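You operate a simulated robot arm through the tools that you are given. There is no shell and no other tool. Be economical: measure what you need, move in short steps, check, and stop when the job is done.

The job below is to be done with a simulated two-armed robot. You get a single attempt, and the scene is never put back.

TASK
Count the hex bolts on the blue table top, then put as many of the cable glands from the blue table top in the grey rigging tray. Fetch the hose clip from the rigging table top and set it on top of the black steel ring. Fetch the blue die spring from the drawer cabinet worktop and stand it on top of the green spring there. Stack the 20 white cap from the packing table top on top of the 16 white cap. Put one of the black seal rings from the packing table top on the silver cover plate there. Press the tin hatch key three times. Put one of the blue springs from the packing table top on the drawer cabinet worktop. Put the orange insert box on the top of mould 63. Take the blue cage key and leave it on the plate of the turning stand. Open the caps drawer. The order is free. Set down upright: blue die spring, blue spring, blue cage key.
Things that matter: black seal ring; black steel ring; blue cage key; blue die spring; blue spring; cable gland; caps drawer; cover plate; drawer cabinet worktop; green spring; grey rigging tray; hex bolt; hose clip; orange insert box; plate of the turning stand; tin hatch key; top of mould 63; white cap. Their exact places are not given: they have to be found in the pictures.

The check looks at the end state, three seconds after you hand in, the way a careful person would. Anything else that was tipped, shoved, dropped, spilled or broken makes it a failure. A push-on lid holds only when it is set on centred and level and pressed home; a screw cap is set on level and turned clockwise until tight.

THE ROBOT
Two 7-joint arms with two-finger parallel grippers on one trunk, on a base that drives. Base frame: it is fixed to the floor where the robot stands at the start and does not move with it; the origin is under the middle of the robot, x ahead of it, y to its left, z up; the surface under the hand at the start is at about z = 800. Units: mm, rad, N and s.
The left shoulder is at the start at [71, 156, 1055], the right one opposite. Places, roughly: black seal ring (6x6x2 cm) [-5600, -5000, 900]; black steel ring (6x6x5 cm) [-3800, -5200, 700]; blue cage key [-6500, -4500, 750]; blue die spring (3x3x6 cm) [-4900, -5200, 900]; blue spring [-5250, -5000, 1000]; cable gland (4x4x4 cm) [900, 200, 800]; caps drawer [-4900, -5000, 700]; cover plate [-5500, -5250, 750]; drawer cabinet worktop [-5000, -5100, 900]; green spring [-4750, -5250, 1000]; grey rigging tray (30x17x8 cm) [800, 600, 800]; hex bolt (3x3x7 cm) [500, 0, 800]; hex bolt (3x3x8 cm) [500, 300, 900]; hose clip (6x4x2 cm) [-4100, -5200, 700]; orange insert box [-5750, -5000, 1000]; plate of the turning stand [-3100, -4300, 400]; tin hatch key [-6100, -5200, 900]; top of mould 63 [-4400, -1500, 700]; white cap [-5500, -5000, 750]. Payload 3.91 kg a hand.
Tool frame (each hand has its own): the origin (TCP) lies between the finger pads and is the grasp point; the fingertips stand 30 mm ahead of it; z points along the fingers, y is the line along which they close. The gripper opens to 110 mm. The fingers are 20 mm wide and 10 mm thick; the gripper's body (48 by 112 mm) begins 55 mm behind the TCP.
Orientation is that of the tool frame in the base frame, as [roll, pitch, yaw] about the fixed x, y, z axes, in that order (R = Rz(yaw) Ry(pitch) Rx(roll)). With the fingers straight down and closing along the base's y, the tool's x points along the base's -x, its y along +y and its z along -z.

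THE INTERFACE
- The arms move only by the tool send_rows. It takes "left_moves", "right_moves" or both (then of equal length, played together; a hand with none holds still); each is a list of rows, each an object of numbers (a shift or turn left out is 0, a gripper value left out holds the last): "dx", "dy", "dz": the shift along the tool's x, y, z in units of 20 mm (1.0 is 20 mm); "rx", "ry", "rz": the turn, a rotation vector about the tool's x, y, z in units of 5 degrees (1.0 is 5 degrees); "hand": the closure, from 0 (fully open) to 1 (shut). In form: [{"dx": .., "dy": .., "dz": .., "rx": .., "ry": .., "rz": .., "hand": ..}, ...]. A call has 1 to 10 rows; each row shifts and turns the commanded pose from where the row before left it, along the tool's axes as they then stand. A call with a number of a shift or a turn outside -1 to 1 is refused whole. A row lasts 0.2 s, in which the tool goes at most 50 mm and 0.15 rad; a call with a longer step from one row to the next is refused whole, and so is a gripper value outside its range. Where a pose cannot be reached the arm comes as near as it can. A force on the tool above 40 N (or 10 N above the force at the start of the call, whichever is more), or a blocked arm, ends the call early, and 0.2 s more pass. Each finger travels about 108 mm/s and halts on what it meets, pressing with about 27 N; the grip force reading is that of the motor and also rises with nothing between the fingers. The clock runs only during rows and for 0.2 s after the last one: add rows that do not move to give the fingers time. It gives the time, the measured TCP pose, the force on the tool (base axes), the opening and the grip force at its end, in the units of the frame above (readings bear some noise), with the torque about the TCP (base axes, N m) and any sound that the robot's microphone picked up.
- Cameras (640 x 400 px; columns grow to the right, rows downward): "scene" is now at [134.7, 32.8, 1288.5]; the picture's right is [0.35, -0.94, 0.00], its down [-0.49, -0.18, -0.85] and it looks along [0.80, 0.30, -0.52] (base axes); focal length 268 px, centre (320, 200). "left" rides on the left gripper at [72, -17, -103] in its tool frame; the picture's right is [0.23, 0.97, 0.00], its down [-0.76, 0.18, -0.62] and it looks along [-0.61, 0.14, 0.78] (tool axes); focal length 222 px, centre (320, 200). "right" rides on the right gripper at [72, 17, -103] in its tool frame; the picture's right is [-0.23, 0.97, 0.00], its down [-0.76, -0.18, -0.62] and it looks along [-0.61, -0.14, 0.78] (tool axes); focal length 222 px, centre (320, 200).
- grab_frame(camera): a new picture of that camera. It takes no simulated time.
- slide_trunk(by): slides the trunk up (or, below 0, down) by that many mm; the arms and the scene camera ride with it, the base frame stays. It gives what a move gives, with no picture.
- steer(legs): drives the robot by 1 to 6 legs, each [ahead, left, turn to the left] in mm, mm and rad, along the robot's own axes; the way and the turn of a leg run together, so that a leg with both is an arc; at most 1500 mm and 3.142 rad a leg. The arms and the cameras ride along, it lands a little off, and it stops where it bumps. It gives what a move gives.
- head_to(pan, tilt): turns the head with the scene camera to pan (to the left, within 1.501 rad either way) and tilt (down, from -0.506 to 1.204), counted from straight ahead of the robot. It gives what a move gives.
- locate(camera, pixels): for up to 12 pixels [column, row] of the newest picture of that camera ("zoom" is the newest enlarged one), the place [x, y, z] in the base frame of the surface seen there, good to about 2 mm. It takes no simulated time.
- zoom(camera, box): a new picture of the part [left, top, right, bottom] of that camera's present view, enlarged. It takes no simulated time.
- sign_off(): hands the job in; it is judged then, once.

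Work in short steps. Measure before you move; look again where a grasp or a placing could have gone wrong, and mend it. You have 350 turns and 280 pictures in all, those below and enlarged ones among them. Open the grippers and draw the arms clear of the work before you hand the job in, unless the task says otherwise.

The tools are called after "Emit:" as a command line: name --argument value ..., lists and objects as JSON in quotes. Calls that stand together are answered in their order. send_rows: Moves the arms, as the interface text tells. Its arguments: {"type":"object","properties":{"left_moves":{"type":"array","items":{"type":"object","properties":{"dx":{"type":"number"},"dy":{"type":"number"},"dz":{"type":"number"},"rx":{"type":"number"},"ry":{"type":"number"},"rz":{"type":"number"},"hand":{"type":"number"}}}},"right_moves":{"type":"array","items":{"type":"object","properties":{"dx":{"type":"number"},"dy":{"type":"number"},"dz":{"type":"number"},"rx":{"type":"number"},"ry":{"type":"number"},"rz":{"type":"number"},"hand":{"type":"number"}}}}},"required":[]} The other tools are called the same way: slide_trunk (by) slides the trunk up or down; steer (legs) drives the base; head_to (pan, tilt) turns the head that bears the scene camera; grab_frame (camera) takes a picture; locate (camera, pixels) gives the place of the surface under pixels of a picture; zoom (camera, box) takes an enlarged picture of a part of a camera's view; sign_off () hands the job in.

At the start:

```text
time_s: 0.0
left_eef_pos: [664.6, 585.3, 1020.4]
left_ee_rot: [-3.141, 0.0, 3.141]
left_ft_force: [-0.4, -0.2, -0.4]
left_torque: [-0.01, -0.03, 0.0]
left_opening: 110.0
left_finger_force: 0.0
right_eef_pos: [733.0, -82.7, 1067.2]
right_ee_rot: [3.141, -0.001, -3.141]
right_ft_force: [-0.7, -0.1, 0.2]
right_torque: [0.02, -0.01, 0.01]
right_opening: 109.9
right_finger_force: 0.0
trunk travel left (down, up): [-500.0, 440.0]
robot x, y, heading: [1.6, 1.2, 0.001]
head pan, tilt: [0.36, 0.548]
```

scene: 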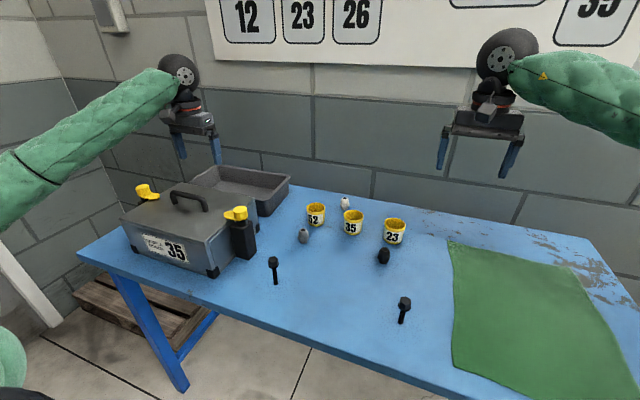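
right: 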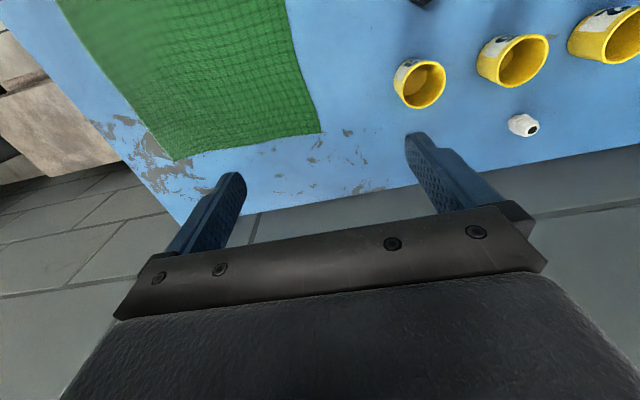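
left: 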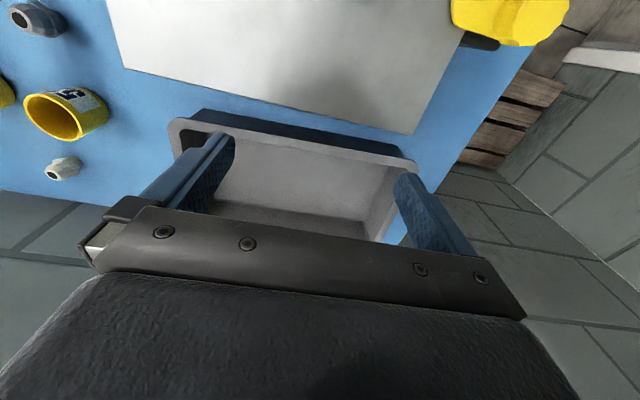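

The scene shows two upright bolts at about (274,270) and (404,310), with glands near (304,236), (383,256) and (345,203). I zoom in to count them properly.

Emit:
zoom --camera "scene" --box '[230, 170, 450, 330]'

Emit:
head_to --pan 0.3 --tilt 0.95

Emit:
grab_frame --camera "scene"

```text
2.50 times, centred on (340, 250) of scene
```

zoom: 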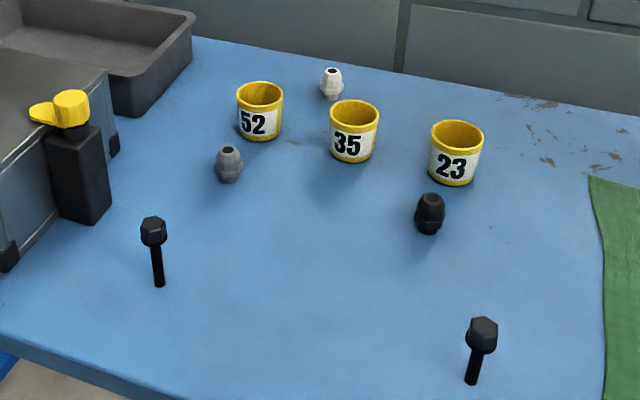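

```text
time_s: 0.9
left_eef_pos: [666.3, 586.1, 1020.6]
left_ee_rot: [3.141, 0.002, -3.141]
left_ft_force: [-1.1, -0.3, -0.4]
left_torque: [0.02, 0.02, 0.01]
left_opening: 110.1
left_finger_force: 0.2
right_eef_pos: [734.2, -83.8, 1065.2]
right_ee_rot: [3.141, 0.001, 3.141]
right_ft_force: [0.6, -0.1, 0.3]
right_torque: [0.0, -0.02, 0.02]
right_opening: 110.0
right_finger_force: 0.2
trunk travel left (down, up): [-500.0, 440.0]
robot x, y, heading: [-0.7, -1.5, -0.002]
head pan, tilt: [0.3, 0.949]
```

```text
275 pictures are left
```

scene: 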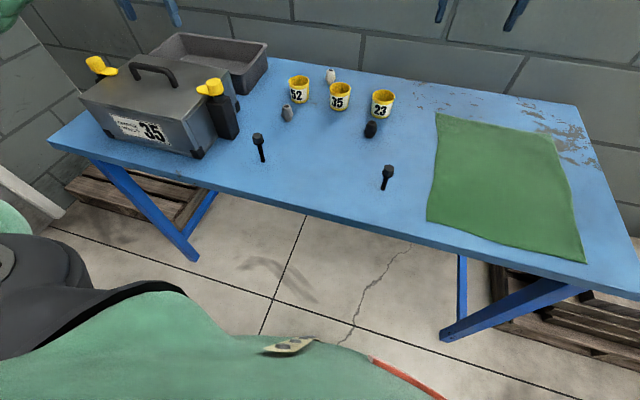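

Two bolts are visible so far. I locate the glands, tray and bolts, and check the gaps behind the box and cups.

Emit:
zoom --camera "scene" --box '[220, 50, 460, 200]'

Emit:
zoom --camera "scene" --box '[40, 20, 300, 180]'

Emit:
locate --camera "scene" --pixels '[[288, 107], [287, 114], [371, 124], [370, 132], [331, 71], [330, 79], [180, 36], [265, 48], [250, 90], [210, 62], [257, 136], [387, 170]]'

Emit:
zoom --camera "left" --box '[0, 0, 640, 400]'

```text
2.67 times, centred on (340, 125) of scene
```

zoom: 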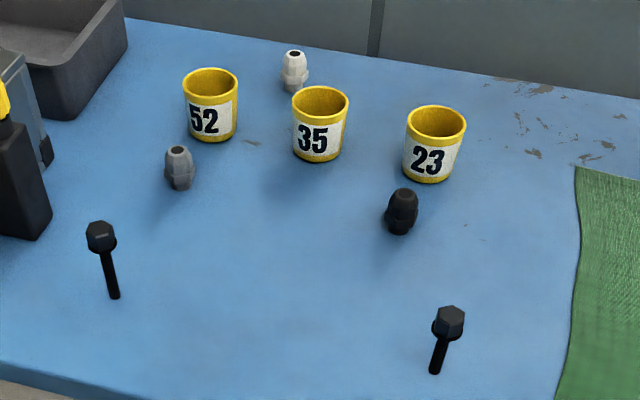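

```text
2.46 times, centred on (170, 100) of scene
```

zoom: 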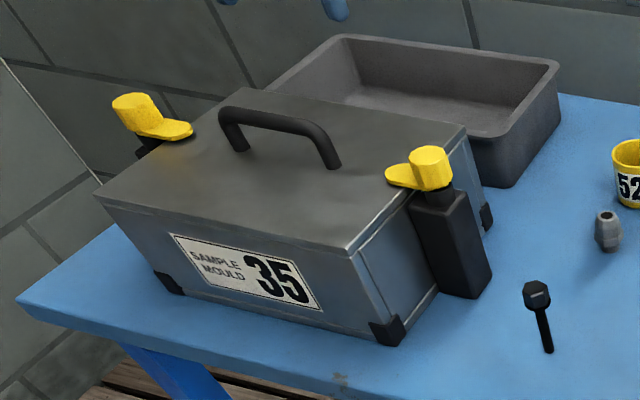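

```text
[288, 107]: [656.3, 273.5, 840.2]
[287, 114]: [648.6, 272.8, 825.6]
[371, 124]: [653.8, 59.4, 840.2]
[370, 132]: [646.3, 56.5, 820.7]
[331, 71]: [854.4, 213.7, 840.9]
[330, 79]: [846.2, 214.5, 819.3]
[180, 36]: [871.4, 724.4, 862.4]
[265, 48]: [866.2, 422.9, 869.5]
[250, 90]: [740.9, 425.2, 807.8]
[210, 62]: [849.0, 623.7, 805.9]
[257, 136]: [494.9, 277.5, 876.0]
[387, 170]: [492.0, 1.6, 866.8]
```

```text
1.00 times, centred on (320, 200) of left (not enlarged: the box is as wide or as high as the picture)
```

zoom: 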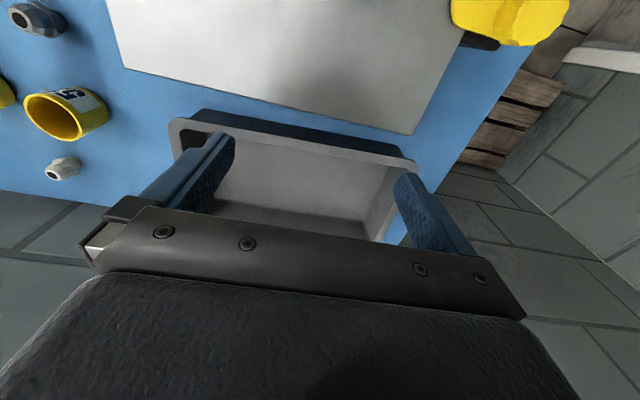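

Two hex bolts stand on the blue top, so two glands go in the tray. I take the grey gland (658,273) with the left hand, moving sideways first.

Emit:
send_rows --left_moves '[{"dy": -1}, {"dy": -1}, {"dy": -1}, {"dy": -1}, {"dy": -1}, {"dy": -1}, {"dy": -1}, {"dy": -1}, {"dy": -1}, {"dy": -1}]'

Emit:
send_rows --left_moves '[{"dy": -1}, {"dy": -1, "dz": 0.3}, {"dy": -1, "dz": 1}, {"dy": -1, "dz": 1}, {"dy": -1, "dz": 1}, {"dy": -0.6, "dz": 0}, {}, {}]'

Emit:
grab_frame --camera "left"

Emit:
zoom --camera "scene" --box '[260, 50, 400, 150]'

```text
time_s: 3.1
left_eef_pos: [665.6, 386.3, 1020.3]
left_ee_rot: [-3.14, -0.003, -3.141]
left_ft_force: [-0.5, 0.2, -0.3]
left_torque: [-0.03, -0.01, 0.01]
left_opening: 109.9
left_finger_force: 0.0
right_eef_pos: [734.7, -83.6, 1066.6]
right_ee_rot: [-3.141, -0.003, -3.139]
right_ft_force: [-1.2, -0.5, 0.0]
right_torque: [-0.01, -0.02, 0.01]
right_opening: 109.9
right_finger_force: 0.1
trunk travel left (down, up): [-500.0, 440.0]
robot x, y, heading: [3.0, 1.0, -0.001]
head pan, tilt: [0.3, 0.949]
```

```text
time_s: 4.9
left_eef_pos: [652.8, 285.6, 961.8]
left_ee_rot: [3.139, 0.01, -3.126]
left_ft_force: [-0.4, 0.0, -0.3]
left_torque: [-0.01, 0.0, -0.02]
left_opening: 109.9
left_finger_force: 0.0
right_eef_pos: [724.5, -76.4, 1075.1]
right_ee_rot: [3.141, 0.011, -3.135]
right_ft_force: [0.6, 0.3, 1.1]
right_torque: [0.0, 0.03, 0.02]
right_opening: 109.9
right_finger_force: 0.0
trunk travel left (down, up): [-500.0, 440.0]
robot x, y, heading: [1.6, 1.2, 0.005]
head pan, tilt: [0.3, 0.949]
```

```text
271 pictures are left
```

left: 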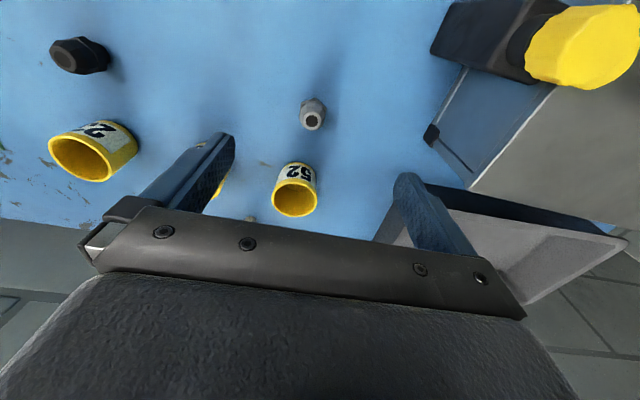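

```text
4.00 times, centred on (330, 100) of scene
```

zoom: 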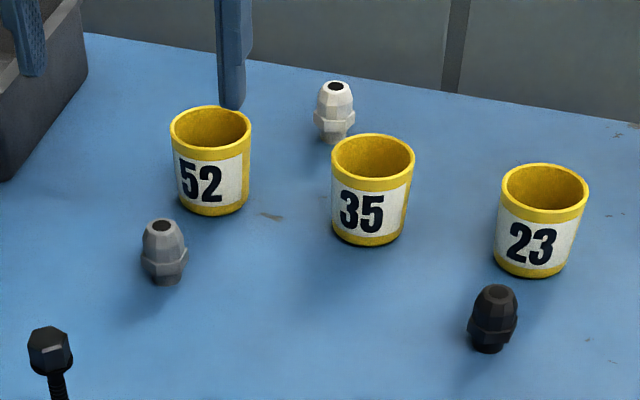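

The pose reads slightly off target, so I let it settle and locate the gland from the left camera (313,115).

Emit:
locate --camera "left" --pixels '[[312, 121], [305, 108], [320, 108], [295, 203], [75, 55]]'

Emit:
send_rows --left_moves '[{}, {}]'

Emit:
send_rows --left_moves '[{}, {}]'

```text
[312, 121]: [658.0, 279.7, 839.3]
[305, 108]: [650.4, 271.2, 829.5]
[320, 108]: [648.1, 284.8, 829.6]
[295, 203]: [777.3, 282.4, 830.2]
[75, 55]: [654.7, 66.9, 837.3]
```

```text
time_s: 5.5
left_eef_pos: [651.5, 284.9, 962.6]
left_ee_rot: [3.14, 0.011, -3.126]
left_ft_force: [-0.1, 0.1, 0.9]
left_torque: [0.01, -0.01, 0.03]
left_opening: 110.2
left_finger_force: 0.1
right_eef_pos: [724.5, -77.1, 1074.3]
right_ee_rot: [3.14, 0.011, -3.133]
right_ft_force: [0.1, 0.4, 0.7]
right_torque: [-0.01, 0.0, -0.02]
right_opening: 110.4
right_finger_force: 0.0
trunk travel left (down, up): [-500.0, 440.0]
robot x, y, heading: [-0.5, 2.7, 0.009]
head pan, tilt: [0.3, 0.949]
```

```text
time_s: 6.1
left_eef_pos: [651.9, 284.4, 961.6]
left_ee_rot: [3.139, 0.01, -3.125]
left_ft_force: [-0.2, -0.5, 0.6]
left_torque: [0.03, 0.0, -0.02]
left_opening: 110.1
left_finger_force: 0.1
right_eef_pos: [724.5, -76.7, 1075.1]
right_ee_rot: [3.141, 0.011, -3.133]
right_ft_force: [-0.8, -0.3, 0.4]
right_torque: [0.01, -0.01, -0.01]
right_opening: 110.0
right_finger_force: 0.0
trunk travel left (down, up): [-500.0, 440.0]
robot x, y, heading: [1.4, 0.5, 0.009]
head pan, tilt: [0.3, 0.949]
```

Both hands moved by about 10 mm together, so the whole robot seems to have shifted slightly. I re-measure with the scene camera.

Emit:
grab_frame --camera "scene"

Emit:
locate --camera "scene" --pixels '[[288, 107], [287, 114], [371, 124], [331, 71], [257, 136], [387, 170], [265, 48]]'

```text
269 pictures are left
```

scene: 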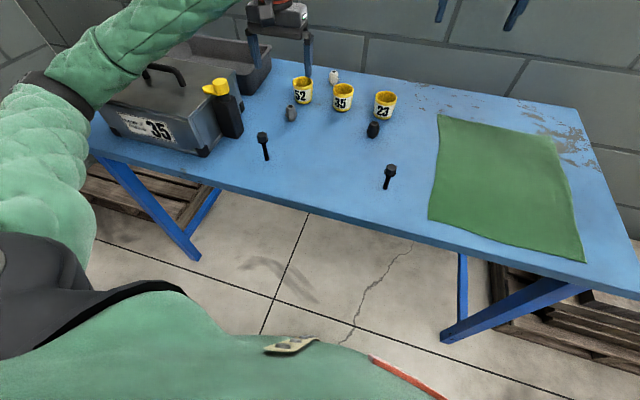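

```text
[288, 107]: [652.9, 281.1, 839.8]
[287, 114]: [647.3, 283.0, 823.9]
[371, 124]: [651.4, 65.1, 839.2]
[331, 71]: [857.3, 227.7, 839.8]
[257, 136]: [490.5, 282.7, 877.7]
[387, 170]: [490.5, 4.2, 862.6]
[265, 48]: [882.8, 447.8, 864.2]
```

I compare the same features again: bolt head (262,135), cup 52 and the sample box corner, to see if anything moved.

Emit:
locate --camera "scene" --pixels '[[262, 136], [389, 170], [290, 108], [373, 125], [334, 72], [209, 156], [268, 49], [441, 119], [583, 261], [302, 96], [384, 106]]'

Emit:
zoom --camera "scene" --box '[60, 20, 340, 190]'

```text
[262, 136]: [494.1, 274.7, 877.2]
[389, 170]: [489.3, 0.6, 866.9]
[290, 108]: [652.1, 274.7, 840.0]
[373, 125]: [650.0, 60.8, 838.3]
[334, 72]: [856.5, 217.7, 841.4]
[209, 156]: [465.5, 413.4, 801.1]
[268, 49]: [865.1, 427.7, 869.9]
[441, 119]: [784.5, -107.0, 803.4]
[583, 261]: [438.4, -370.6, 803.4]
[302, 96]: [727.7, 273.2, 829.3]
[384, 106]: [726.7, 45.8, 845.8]
```

```text
2.29 times, centred on (200, 105) of scene
```

zoom: 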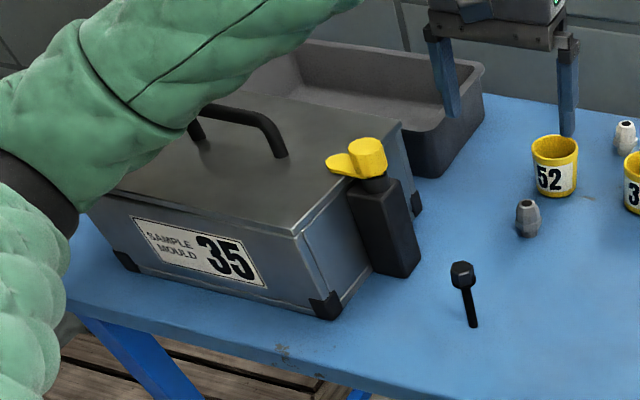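

The objects are where they were, but the left elbow leans on the sample box and tilts the robot. I raise the trunk so the elbow stays clear.

Emit:
slide_trunk --by 220

Emit:
grab_frame --camera "scene"

Emit:
grab_frame --camera "left"

```text
time_s: 8.4
left_eef_pos: [664.8, 274.2, 1174.7]
left_ee_rot: [3.141, 0.001, -3.139]
left_ft_force: [-0.4, -0.7, -0.2]
left_torque: [0.0, 0.0, 0.0]
left_opening: 109.9
left_finger_force: 0.0
right_eef_pos: [734.9, -84.7, 1286.2]
right_ee_rot: [-3.141, 0.001, 3.141]
right_ft_force: [0.0, 0.0, 0.0]
right_torque: [-0.01, 0.0, 0.0]
right_opening: 110.1
right_finger_force: 0.1
trunk travel left (down, up): [-720.0, 220.0]
robot x, y, heading: [-2.7, -0.2, -0.004]
head pan, tilt: [0.3, 0.949]
```

```text
267 pictures are left
```

scene: 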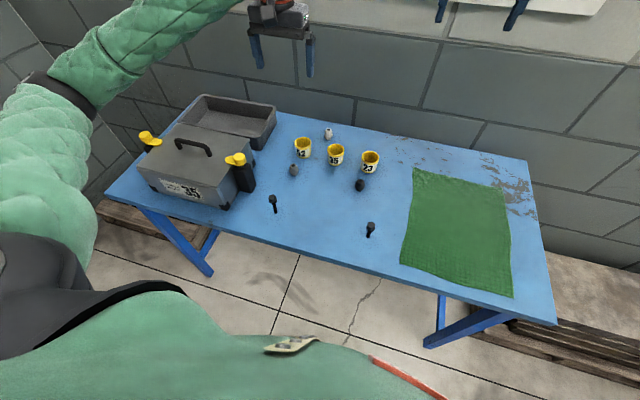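

```text
266 pictures are left
```

left: 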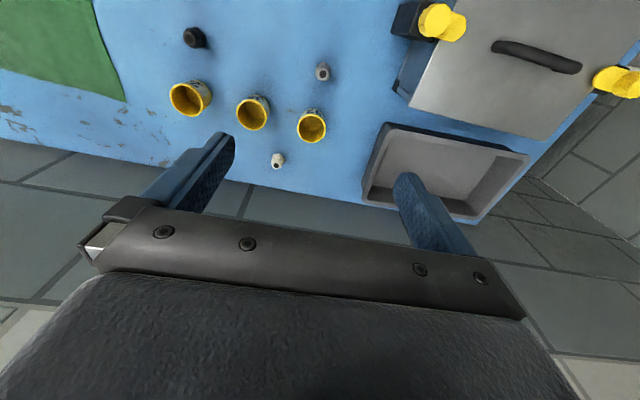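

The tilt is gone and the overhead left view shows nothing hidden. I measure the glands, tray and box from this view.

Emit:
locate --camera "left" --pixels '[[323, 76], [278, 164], [195, 36], [253, 115], [311, 128], [540, 52], [440, 160], [375, 195], [525, 158], [470, 215], [395, 128], [600, 85]]'

Emit:
zoom --camera "left" --box '[160, 10, 360, 180]'

```text
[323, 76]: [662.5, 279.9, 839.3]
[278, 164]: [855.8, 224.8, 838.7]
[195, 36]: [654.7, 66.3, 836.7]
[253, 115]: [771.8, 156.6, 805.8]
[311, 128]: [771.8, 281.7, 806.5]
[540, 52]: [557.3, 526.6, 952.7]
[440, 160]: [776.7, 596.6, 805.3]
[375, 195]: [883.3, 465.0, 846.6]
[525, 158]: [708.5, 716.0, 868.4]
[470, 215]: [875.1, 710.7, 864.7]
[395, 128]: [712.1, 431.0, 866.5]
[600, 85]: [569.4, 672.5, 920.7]
```

```text
2.35 times, centred on (260, 95) of left
```

zoom: 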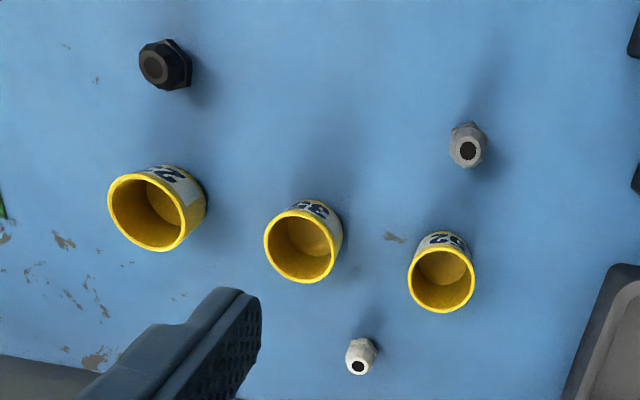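

Grey gland is near (659,277). I descend the left hand over it in steps, watching the pose for elbow contact.

Emit:
send_rows --left_moves '[{"dx": 0.3, "dy": 0.15, "dz": 1}, {"dz": 1}, {"dz": 1}, {"dz": 1}, {"dz": 1}, {"dz": 1}, {"dz": 1}, {"dz": 1}, {"dz": 1}, {"dz": 1}]'

Emit:
send_rows --left_moves '[{"dz": 1}, {"dz": 1}, {"dz": 1}, {}, {}]'

Emit:
grab_frame --camera "left"

Emit:
grab_frame --camera "scene"

```text
time_s: 10.6
left_eef_pos: [657.9, 278.2, 973.9]
left_ee_rot: [3.141, -0.001, 3.141]
left_ft_force: [0.4, 0.1, 0.4]
left_torque: [-0.01, -0.02, -0.03]
left_opening: 110.0
left_finger_force: 0.1
right_eef_pos: [734.1, -82.7, 1285.5]
right_ee_rot: [-3.141, -0.001, 3.14]
right_ft_force: [0.2, 0.8, 0.0]
right_torque: [0.02, 0.07, -0.02]
right_opening: 109.9
right_finger_force: 0.1
trunk travel left (down, up): [-720.0, 220.0]
robot x, y, heading: [3.8, -3.8, -0.001]
head pan, tilt: [0.3, 0.949]
```

```text
time_s: 11.8
left_eef_pos: [657.9, 278.4, 916.2]
left_ee_rot: [3.14, 0.0, -3.141]
left_ft_force: [-0.4, -0.2, 0.6]
left_torque: [-0.04, -0.01, 0.01]
left_opening: 110.0
left_finger_force: 0.0
right_eef_pos: [734.6, -83.8, 1287.1]
right_ee_rot: [-3.141, 0.001, 3.14]
right_ft_force: [-0.1, -0.1, 0.8]
right_torque: [0.0, -0.03, -0.05]
right_opening: 110.0
right_finger_force: 0.1
trunk travel left (down, up): [-720.0, 220.0]
robot x, y, heading: [0.0, 0.8, 0.002]
head pan, tilt: [0.3, 0.949]
```

```text
264 pictures are left
```

left: 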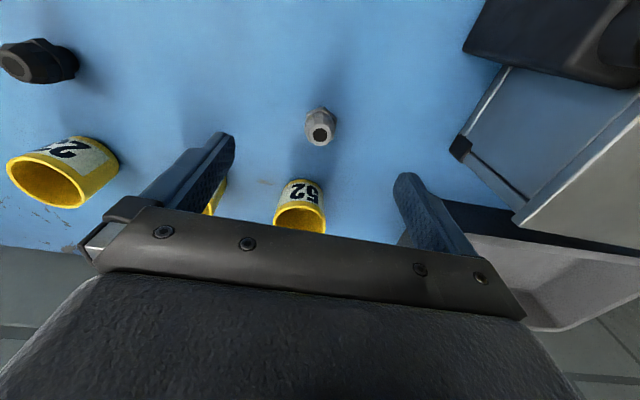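

```text
263 pictures are left
```

scene: 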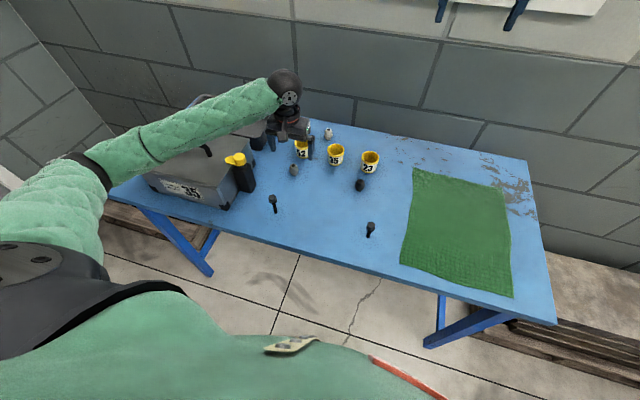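

The gland is centred between the fingers (321,135). I go down 80 mm and close.

Emit:
send_rows --left_moves '[{"dz": 1}, {"dz": 1}, {"dz": 1}, {"dz": 1}, {}, {"hand": 1}, {}, {}, {}]'

Emit:
grab_frame --camera "left"

```text
time_s: 13.8
left_eef_pos: [658.8, 277.9, 834.4]
left_ee_rot: [-3.142, -0.002, 3.141]
left_ft_force: [0.0, 0.1, 1.6]
left_torque: [0.0, -0.02, 0.01]
left_opening: 29.9
left_finger_force: 27.0
right_eef_pos: [734.0, -84.7, 1285.5]
right_ee_rot: [-3.141, 0.0, 3.141]
right_ft_force: [0.3, 0.3, 0.3]
right_torque: [-0.02, 0.02, -0.01]
right_opening: 110.1
right_finger_force: 0.0
trunk travel left (down, up): [-720.0, 220.0]
robot x, y, heading: [-1.7, -1.3, -0.005]
head pan, tilt: [0.3, 0.949]
```

```text
262 pictures are left
```

left: 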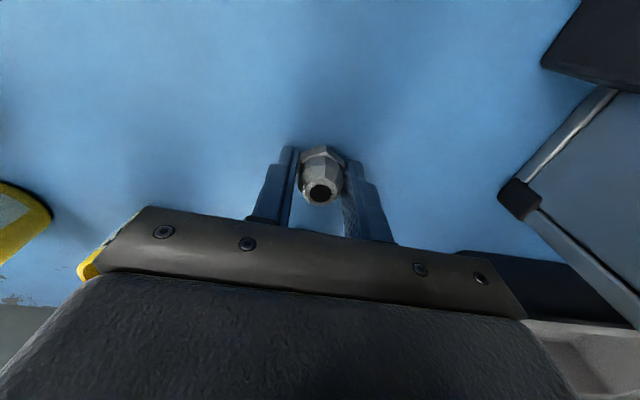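

The gland is held at 30 mm. I lift it and carry it over the tray at about (795,540).

Emit:
send_rows --left_moves '[{"dz": -1}, {"dz": -1}, {"dz": -1}, {"dz": -1}, {"dz": -1}, {"dz": -1}, {"dz": -1}, {"dz": -1, "dy": 1}, {"dy": 1}, {"dy": 1}]'

Emit:
send_rows --left_moves '[{"dx": -1, "dy": 1}, {"dx": -1, "dy": 1}, {"dx": -1, "dy": 1}, {"dx": -1, "dy": 1}, {"dx": -1, "dy": 1}, {"dx": -1, "dy": 1}, {"dx": -0.8, "dy": 1}, {"dy": 1}, {"dy": 1}, {"dy": 1}]'

Emit:
grab_frame --camera "left"

Emit:
grab_frame --camera "scene"

```text
time_s: 16.0
left_eef_pos: [659.9, 336.4, 995.9]
left_ee_rot: [3.141, 0.0, -3.14]
left_ft_force: [0.0, -0.5, -0.6]
left_torque: [0.01, 0.0, 0.0]
left_opening: 29.8
left_finger_force: 27.3
right_eef_pos: [733.8, -83.0, 1286.7]
right_ee_rot: [3.141, 0.0, 3.141]
right_ft_force: [-0.2, -0.4, -0.2]
right_torque: [0.02, 0.02, -0.01]
right_opening: 110.0
right_finger_force: 0.1
trunk travel left (down, up): [-720.0, 220.0]
robot x, y, heading: [1.4, 1.7, 0.004]
head pan, tilt: [0.3, 0.949]
```

```text
time_s: 18.2
left_eef_pos: [795.5, 538.0, 994.9]
left_ee_rot: [-3.142, 0.0, 3.14]
left_ft_force: [-0.6, 0.3, 0.3]
left_torque: [-0.01, 0.01, -0.01]
left_opening: 29.5
left_finger_force: 27.0
right_eef_pos: [733.9, -82.9, 1286.8]
right_ee_rot: [-3.141, -0.001, -3.141]
right_ft_force: [-0.4, -0.7, 0.3]
right_torque: [0.01, 0.02, 0.04]
right_opening: 110.1
right_finger_force: 0.1
trunk travel left (down, up): [-720.0, 220.0]
robot x, y, heading: [-3.6, 1.5, 0.001]
head pan, tilt: [0.3, 0.949]
```

```text
261 pictures are left
```

left: 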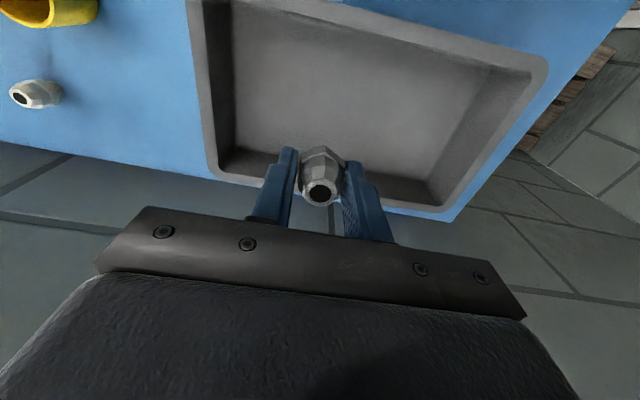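

```text
260 pictures are left
```

scene: 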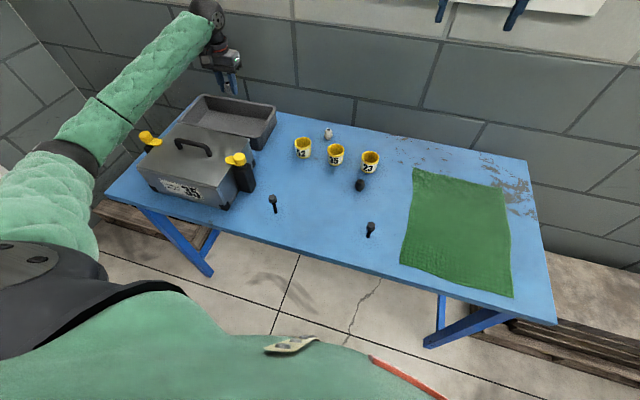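

The gland hangs over the tray. I lower it to the floor of the tray, open halfway and rise.

Emit:
send_rows --left_moves '[{"dz": 1}, {"dz": 1}, {"dz": 1}, {"dz": 1}, {"dz": 1}, {"dz": 1}, {"dz": 1}, {"dz": 0.5}, {}, {}]'

Emit:
send_rows --left_moves '[{"hand": 0.4}, {}, {}, {"dz": -1}, {"dz": -1}, {"dz": -1}, {"dz": -1}, {"dz": -1}, {"dz": -1}, {"dz": -1}]'

Emit:
grab_frame --camera "left"

```text
time_s: 20.4
left_eef_pos: [795.9, 537.1, 845.2]
left_ee_rot: [3.141, 0.001, -3.141]
left_ft_force: [-0.3, -0.8, -1.0]
left_torque: [0.01, -0.03, 0.03]
left_opening: 29.6
left_finger_force: 27.3
right_eef_pos: [734.6, -84.1, 1286.3]
right_ee_rot: [-3.141, -0.001, -3.141]
right_ft_force: [0.0, -0.3, 0.5]
right_torque: [0.02, -0.01, -0.05]
right_opening: 109.5
right_finger_force: 0.0
trunk travel left (down, up): [-720.0, 220.0]
robot x, y, heading: [2.7, 0.2, 0.002]
head pan, tilt: [0.3, 0.949]
```

```text
time_s: 22.6
left_eef_pos: [793.7, 538.4, 984.7]
left_ee_rot: [-3.14, 0.0, -3.139]
left_ft_force: [0.8, 0.1, 0.3]
left_torque: [0.01, -0.03, 0.03]
left_opening: 66.1
left_finger_force: 0.0
right_eef_pos: [734.6, -84.2, 1285.9]
right_ee_rot: [-3.141, 0.0, -3.14]
right_ft_force: [-0.4, -0.1, -0.4]
right_torque: [-0.04, 0.0, 0.0]
right_opening: 110.0
right_finger_force: 0.1
trunk travel left (down, up): [-720.0, 220.0]
robot x, y, heading: [-0.0, -0.7, 0.004]
head pan, tilt: [0.3, 0.949]
```

```text
259 pictures are left
```

left: 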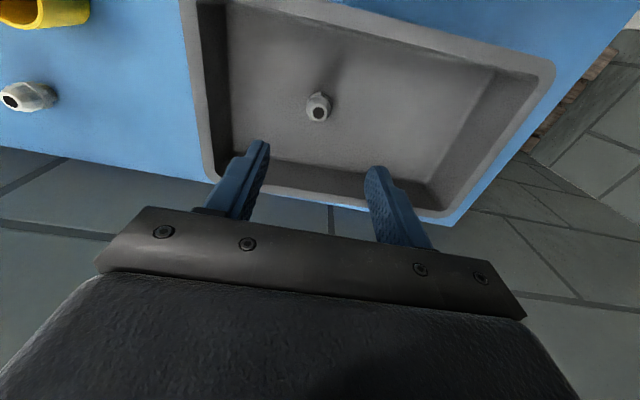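

The grey gland stands in the tray. Next the white gland at about (853,221).

Emit:
send_rows --left_moves '[{"dy": -1, "dx": -1}, {"dy": -1, "dx": -1}, {"dy": -1, "dx": -0.95}, {"dy": -1}, {"dy": -1}, {"dy": -1}, {"dy": -1}, {"dy": -1}, {"dy": -1}, {"dy": -1}]'

Emit:
send_rows --left_moves '[{"dy": -1}, {"dy": -1}, {"dy": -1}, {"dy": -1}, {"dy": -1}, {"dy": -0.85}, {"dz": 1}, {"dz": 1}, {"dz": 1}, {}]'

Emit:
grab_frame --camera "left"

```text
time_s: 24.8
left_eef_pos: [851.6, 337.8, 986.8]
left_ee_rot: [-3.141, -0.001, -3.137]
left_ft_force: [-0.3, 0.1, -0.1]
left_torque: [-0.03, -0.01, -0.02]
left_opening: 65.9
left_finger_force: 0.0
right_eef_pos: [733.5, -83.6, 1286.6]
right_ee_rot: [3.14, 0.0, -3.139]
right_ft_force: [0.9, -0.6, -0.6]
right_torque: [-0.01, 0.04, 0.03]
right_opening: 109.7
right_finger_force: 0.1
trunk travel left (down, up): [-720.0, 220.0]
robot x, y, heading: [3.0, -0.1, -0.001]
head pan, tilt: [0.3, 0.949]
```

```text
time_s: 27.2
left_eef_pos: [835.3, 243.8, 954.8]
left_ee_rot: [3.123, 0.031, -3.104]
left_ft_force: [0.7, -0.2, -0.1]
left_torque: [-0.01, 0.02, -0.02]
left_opening: 65.9
left_finger_force: 0.1
right_eef_pos: [715.0, -75.8, 1293.6]
right_ee_rot: [3.13, 0.01, -3.112]
right_ft_force: [0.0, -1.1, -0.3]
right_torque: [0.02, 0.04, 0.05]
right_opening: 109.8
right_finger_force: 0.1
trunk travel left (down, up): [-720.0, 220.0]
robot x, y, heading: [-12.3, -2.3, 0.025]
head pan, tilt: [0.3, 0.949]
stopped in row 10 (left hand): the arm was blocked; the commanded pose is now the measured one
```

```text
258 pictures are left
```

left: 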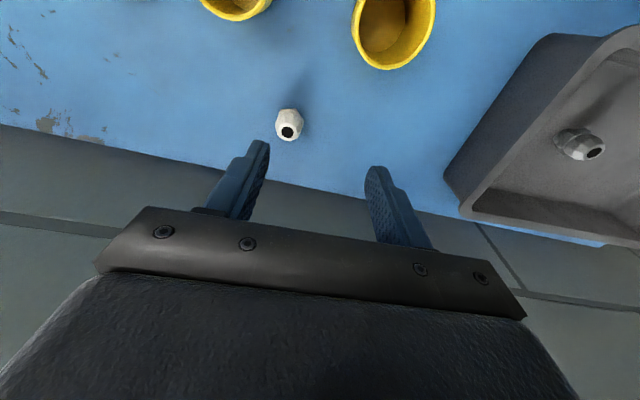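

Something blocked the arm, and the base tilted. I look at the scene before moving.

Emit:
grab_frame --camera "scene"

Emit:
head_to --pan 0.6 --tilt 0.7

Emit:
grab_frame --camera "scene"

```text
257 pictures are left
```

scene: 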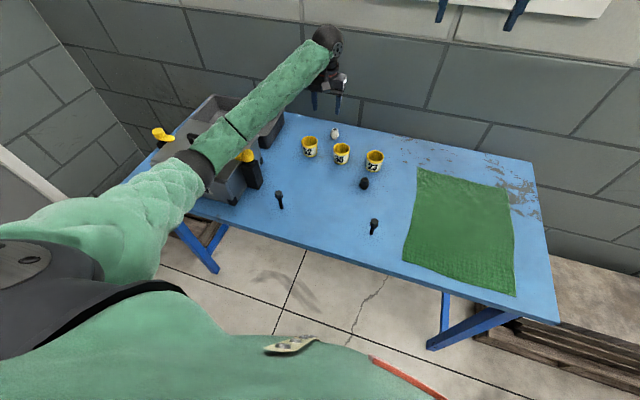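

```text
time_s: 28.0
left_eef_pos: [833.8, 243.9, 953.1]
left_ee_rot: [3.126, 0.03, -3.108]
left_ft_force: [-0.5, 0.2, 0.6]
left_torque: [0.02, -0.02, 0.02]
left_opening: 65.9
left_finger_force: 0.1
right_eef_pos: [713.5, -76.2, 1298.1]
right_ee_rot: [3.129, 0.013, -3.115]
right_ft_force: [-0.3, -0.1, 0.2]
right_torque: [0.03, 0.0, -0.02]
right_opening: 109.9
right_finger_force: 0.1
trunk travel left (down, up): [-720.0, 220.0]
robot x, y, heading: [-8.2, 2.1, 0.023]
head pan, tilt: [0.6, 0.7]
```

```text
256 pictures are left
```

scene: 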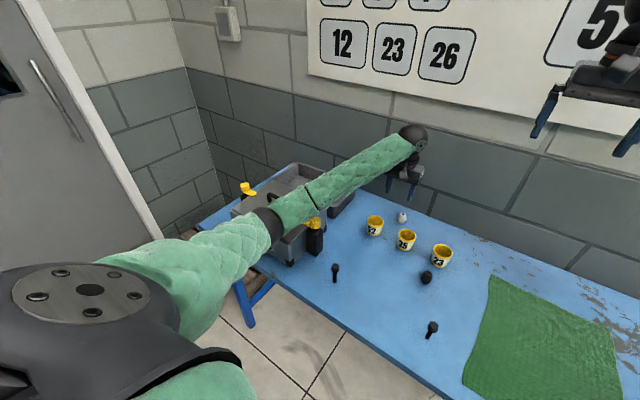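

The left elbow is on the sample box handle. I raise the trunk further to free it.

Emit:
slide_trunk --by 180

Emit:
grab_frame --camera "scene"

Emit:
grab_frame --camera "left"

```text
time_s: 30.0
left_eef_pos: [847.1, 248.6, 1113.4]
left_ee_rot: [3.136, 0.013, -3.111]
left_ft_force: [0.1, 0.2, -0.7]
left_torque: [0.0, 0.01, 0.02]
left_opening: 66.0
left_finger_force: 0.0
right_eef_pos: [729.7, -65.3, 1466.1]
right_ee_rot: [-3.141, 0.0, -3.117]
right_ft_force: [0.2, -0.3, 0.2]
right_torque: [0.05, 0.01, -0.04]
right_opening: 110.2
right_finger_force: 0.0
trunk travel left (down, up): [-900.0, 40.0]
robot x, y, heading: [-4.8, 2.9, 0.027]
head pan, tilt: [0.6, 0.7]
```

```text
255 pictures are left
```

scene: 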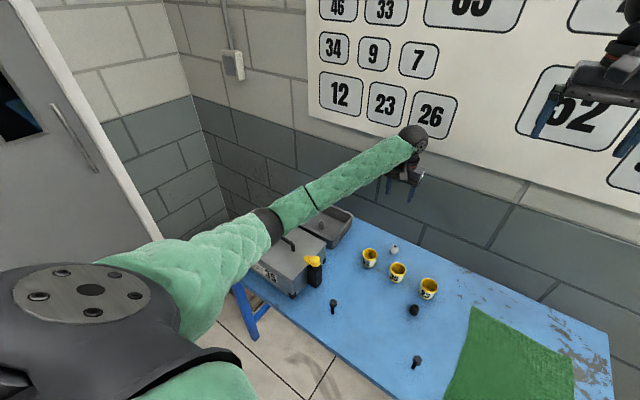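

```text
254 pictures are left
```

left: 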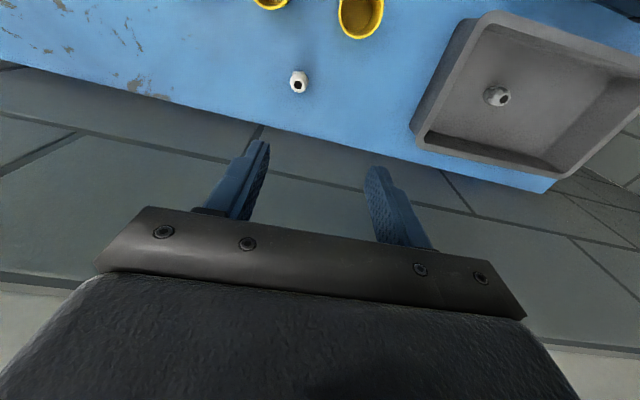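

Free again, robot heading now 0.027. I check that the box did not move and locate the white gland.

Emit:
zoom --camera "scene" --box '[220, 200, 460, 350]'

Emit:
locate --camera "scene" --pixels '[[292, 298], [393, 246], [394, 253], [413, 306], [413, 312], [333, 303], [416, 361]]'

Emit:
locate --camera "left" --pixels '[[298, 86], [298, 76], [497, 95]]'

```text
2.67 times, centred on (340, 275) of scene
```

zoom: 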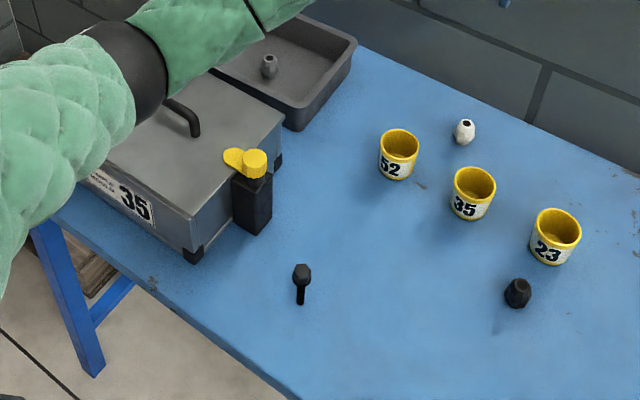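

```text
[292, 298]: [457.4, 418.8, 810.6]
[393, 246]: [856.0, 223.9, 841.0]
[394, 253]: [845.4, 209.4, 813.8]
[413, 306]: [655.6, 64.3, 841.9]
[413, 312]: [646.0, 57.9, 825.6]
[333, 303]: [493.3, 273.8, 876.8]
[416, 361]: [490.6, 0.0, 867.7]
```

```text
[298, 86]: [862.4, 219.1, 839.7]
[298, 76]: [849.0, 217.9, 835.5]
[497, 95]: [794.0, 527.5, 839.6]
```

White gland at (854,219); the hand at (847,249,1113). I shift over and descend in stages.

Emit:
send_rows --left_moves '[{"dx": -0.3, "dy": -0.75}, {"dy": -0.75}, {"dz": 1}, {"dz": 1}, {"dz": 1}, {"dz": 1}, {"dz": 1}, {"dz": 1}, {"dz": 1}, {}]'

Emit:
grab_frame --camera "left"

Emit:
grab_frame --camera "scene"

```text
time_s: 32.2
left_eef_pos: [853.6, 220.2, 974.3]
left_ee_rot: [3.137, 0.012, -3.113]
left_ft_force: [-0.3, 0.3, 0.2]
left_torque: [0.0, -0.02, 0.01]
left_opening: 65.9
left_finger_force: 0.1
right_eef_pos: [730.0, -65.0, 1466.3]
right_ee_rot: [-3.142, 0.001, -3.117]
right_ft_force: [0.3, 1.0, -0.7]
right_torque: [0.0, -0.04, 0.02]
right_opening: 110.0
right_finger_force: 0.0
trunk travel left (down, up): [-900.0, 40.0]
robot x, y, heading: [-3.2, 0.6, 0.023]
head pan, tilt: [0.6, 0.7]
```

```text
252 pictures are left
```

left: 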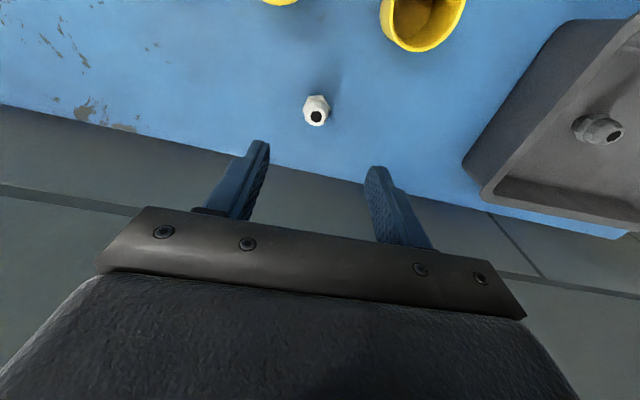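

```text
251 pictures are left
```

scene: 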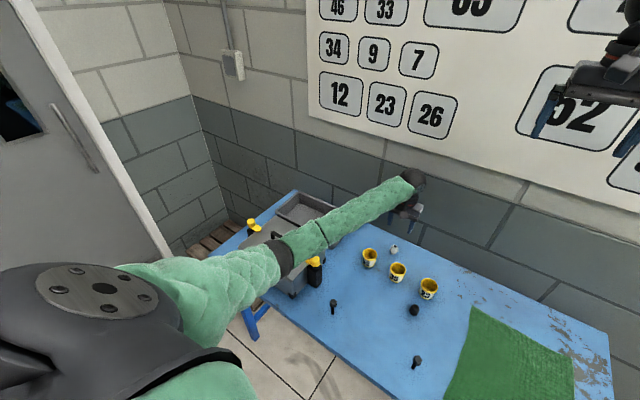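

Arm looks clear and the gland lines up. I descend the rest and grip.

Emit:
send_rows --left_moves '[{"dz": 1}, {"dz": 1}, {"dz": 1}, {"dz": 1}, {"dz": 1}, {"dz": 1}, {"dz": 0.85}, {}]'

Emit:
send_rows --left_moves '[{"hand": 1}, {}, {}]'

Emit:
grab_frame --camera "left"

```text
time_s: 34.0
left_eef_pos: [858.1, 221.3, 836.8]
left_ee_rot: [3.137, 0.014, -3.111]
left_ft_force: [0.8, 0.0, 1.0]
left_torque: [-0.01, 0.01, 0.01]
left_opening: 65.9
left_finger_force: 0.1
right_eef_pos: [731.9, -64.7, 1466.7]
right_ee_rot: [3.141, -0.001, -3.119]
right_ft_force: [0.5, -0.3, 0.4]
right_torque: [-0.01, -0.03, 0.01]
right_opening: 109.9
right_finger_force: 0.2
trunk travel left (down, up): [-900.0, 40.0]
robot x, y, heading: [-5.3, -2.4, 0.027]
head pan, tilt: [0.6, 0.7]
```

```text
time_s: 34.8
left_eef_pos: [856.9, 220.9, 835.8]
left_ee_rot: [3.136, 0.013, -3.111]
left_ft_force: [0.3, -0.1, 0.2]
left_torque: [0.02, 0.01, -0.01]
left_opening: 29.7
left_finger_force: 27.1
right_eef_pos: [730.8, -65.6, 1466.6]
right_ee_rot: [3.141, 0.0, -3.117]
right_ft_force: [1.0, 0.1, 0.3]
right_torque: [0.02, 0.0, 0.0]
right_opening: 109.9
right_finger_force: 0.0
trunk travel left (down, up): [-900.0, 40.0]
robot x, y, heading: [-6.1, -0.8, 0.025]
head pan, tilt: [0.6, 0.7]
```

```text
250 pictures are left
```

left: 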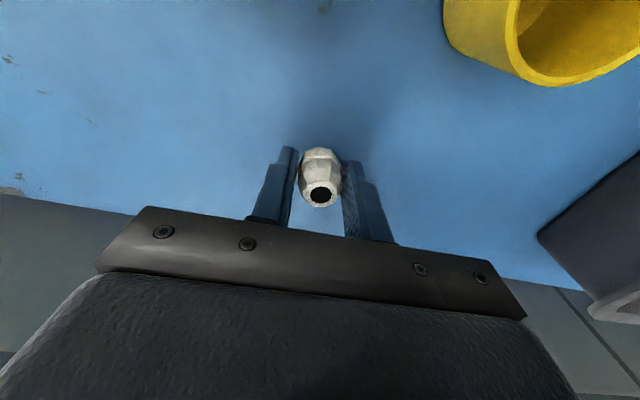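

The white gland is gripped. I lift and carry it to the tray at about (800,630).

Emit:
send_rows --left_moves '[{"dz": -1}, {"dz": -1}, {"dz": -1}, {"dz": -1}, {"dz": -1}, {"dz": -1}, {"dz": -1}, {"dz": -1}, {"dz": -0.5, "dy": 1}, {"dy": 1}]'

Emit:
send_rows --left_moves '[{"dy": 1}, {"dy": 1}, {"dy": 1}, {"dy": 1}, {"dy": 1}, {"dy": 1}, {"dy": 1, "dx": 0.7}, {"dy": 1, "dx": 0.7}, {"dy": 1, "dx": 0.7}, {"dy": 1}]'

Emit:
send_rows --left_moves '[{"dy": 1}, {"dy": 1}, {"dy": 1}, {"dy": 1}, {"dy": 1}, {"dy": 1}, {"dy": 1}, {"dy": 1}, {"dy": 0.5}, {}]'

Emit:
grab_frame --camera "left"

```text
time_s: 37.0
left_eef_pos: [854.2, 260.8, 1008.5]
left_ee_rot: [3.136, 0.012, -3.112]
left_ft_force: [-0.4, -0.7, -0.7]
left_torque: [-0.03, 0.01, 0.02]
left_opening: 29.7
left_finger_force: 26.6
right_eef_pos: [730.0, -65.1, 1465.9]
right_ee_rot: [3.141, 0.0, -3.117]
right_ft_force: [-0.4, -0.2, 0.5]
right_torque: [0.03, 0.01, -0.05]
right_opening: 110.0
right_finger_force: 0.0
trunk travel left (down, up): [-900.0, 40.0]
robot x, y, heading: [-1.9, 0.2, 0.023]
head pan, tilt: [0.6, 0.7]
```

```text
time_s: 39.2
left_eef_pos: [805.1, 459.3, 1007.0]
left_ee_rot: [3.137, 0.012, -3.109]
left_ft_force: [0.2, 0.3, -0.1]
left_torque: [0.01, -0.01, -0.02]
left_opening: 29.8
left_finger_force: 26.8
right_eef_pos: [731.3, -66.3, 1465.0]
right_ee_rot: [3.141, 0.0, -3.118]
right_ft_force: [0.1, 0.5, 0.3]
right_torque: [-0.01, 0.01, 0.0]
right_opening: 110.0
right_finger_force: 0.1
trunk travel left (down, up): [-900.0, 40.0]
robot x, y, heading: [-7.2, 1.2, 0.025]
head pan, tilt: [0.6, 0.7]
```

```text
time_s: 41.4
left_eef_pos: [800.1, 628.8, 1009.1]
left_ee_rot: [3.137, 0.012, -3.111]
left_ft_force: [0.8, -0.5, 0.0]
left_torque: [0.0, 0.01, 0.01]
left_opening: 29.6
left_finger_force: 26.6
right_eef_pos: [730.4, -63.6, 1467.7]
right_ee_rot: [-3.141, -0.002, -3.117]
right_ft_force: [-0.6, -0.3, 0.6]
right_torque: [-0.01, -0.03, 0.0]
right_opening: 110.1
right_finger_force: 0.0
trunk travel left (down, up): [-900.0, 40.0]
robot x, y, heading: [-8.1, 0.4, 0.025]
head pan, tilt: [0.6, 0.7]
```

```text
249 pictures are left
```

left: 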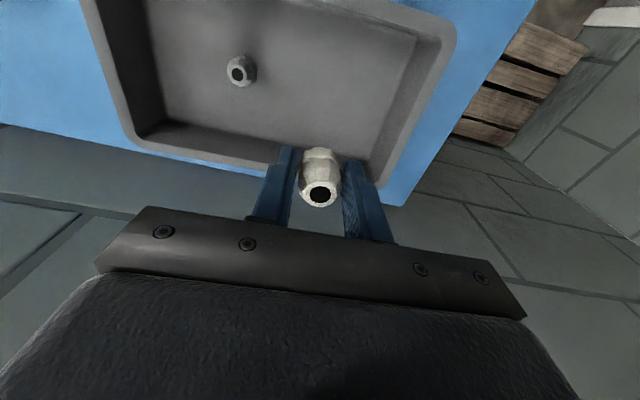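

Over the tray now. I lower it 164 mm, release and rise.

Emit:
send_rows --left_moves '[{"dz": 1}, {"dz": 1}, {"dz": 1}, {"dz": 1}, {"dz": 1}, {"dz": 1}, {"dz": 1}, {"dz": 1}, {"dz": 0.2}, {}]'

Emit:
send_rows --left_moves '[{"hand": 0.45}, {}, {}, {"dz": -1}, {"dz": -1}, {"dz": -1}, {"dz": -1}, {"dz": -1}, {"dz": -1}, {"dz": -1}]'

Emit:
send_rows --left_moves '[{"dz": -1, "hand": 0}, {"dz": -1}, {"dz": -1}, {"dz": -1}, {"dz": -1}, {"dz": -1}, {"dz": -1}, {"dz": -1}, {"dz": -1}, {"dz": -1}]'

Emit:
grab_frame --camera "left"

Emit:
grab_frame --camera "scene"

```text
time_s: 43.6
left_eef_pos: [802.6, 628.6, 844.2]
left_ee_rot: [3.137, 0.012, -3.112]
left_ft_force: [0.7, 0.3, -1.2]
left_torque: [0.0, -0.01, -0.02]
left_opening: 30.1
left_finger_force: 27.5
right_eef_pos: [731.2, -65.2, 1465.8]
right_ee_rot: [-3.141, 0.0, -3.117]
right_ft_force: [-0.9, -0.2, 0.6]
right_torque: [-0.04, 0.02, -0.05]
right_opening: 109.7
right_finger_force: 0.1
trunk travel left (down, up): [-900.0, 40.0]
robot x, y, heading: [-5.7, 1.2, 0.027]
head pan, tilt: [0.6, 0.7]
```

```text
time_s: 45.8
left_eef_pos: [799.7, 628.8, 985.7]
left_ee_rot: [3.137, 0.013, -3.112]
left_ft_force: [0.8, 0.0, -0.1]
left_torque: [-0.01, -0.02, 0.01]
left_opening: 60.4
left_finger_force: 0.1
right_eef_pos: [732.0, -63.8, 1465.6]
right_ee_rot: [3.141, 0.0, -3.117]
right_ft_force: [-0.7, -0.2, -0.3]
right_torque: [0.02, 0.01, 0.01]
right_opening: 110.0
right_finger_force: 0.1
trunk travel left (down, up): [-900.0, 40.0]
robot x, y, heading: [-4.1, 2.7, 0.022]
head pan, tilt: [0.6, 0.7]
```

```text
time_s: 48.0
left_eef_pos: [798.8, 627.1, 1184.4]
left_ee_rot: [3.138, 0.012, -3.111]
left_ft_force: [0.1, 0.0, 0.7]
left_torque: [0.0, -0.04, -0.01]
left_opening: 109.9
left_finger_force: 0.0
right_eef_pos: [730.2, -65.0, 1465.9]
right_ee_rot: [3.141, 0.0, -3.117]
right_ft_force: [0.0, -1.1, 0.9]
right_torque: [0.03, -0.06, -0.02]
right_opening: 110.2
right_finger_force: 0.1
trunk travel left (down, up): [-900.0, 40.0]
robot x, y, heading: [-5.2, -1.8, 0.026]
head pan, tilt: [0.6, 0.7]
```

```text
248 pictures are left
```

left: 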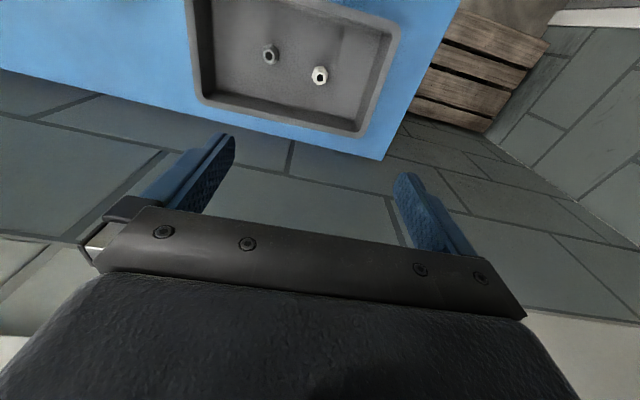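

```text
247 pictures are left
```

scene: 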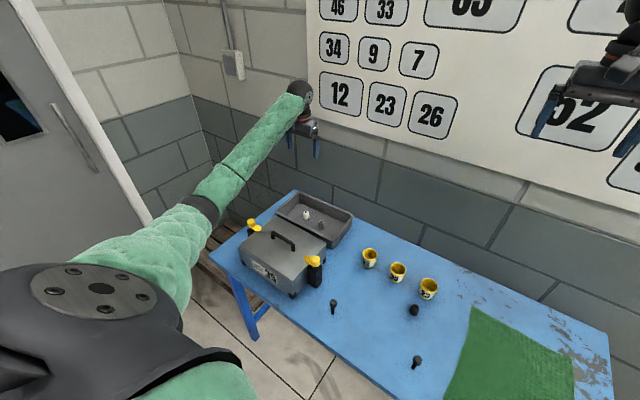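

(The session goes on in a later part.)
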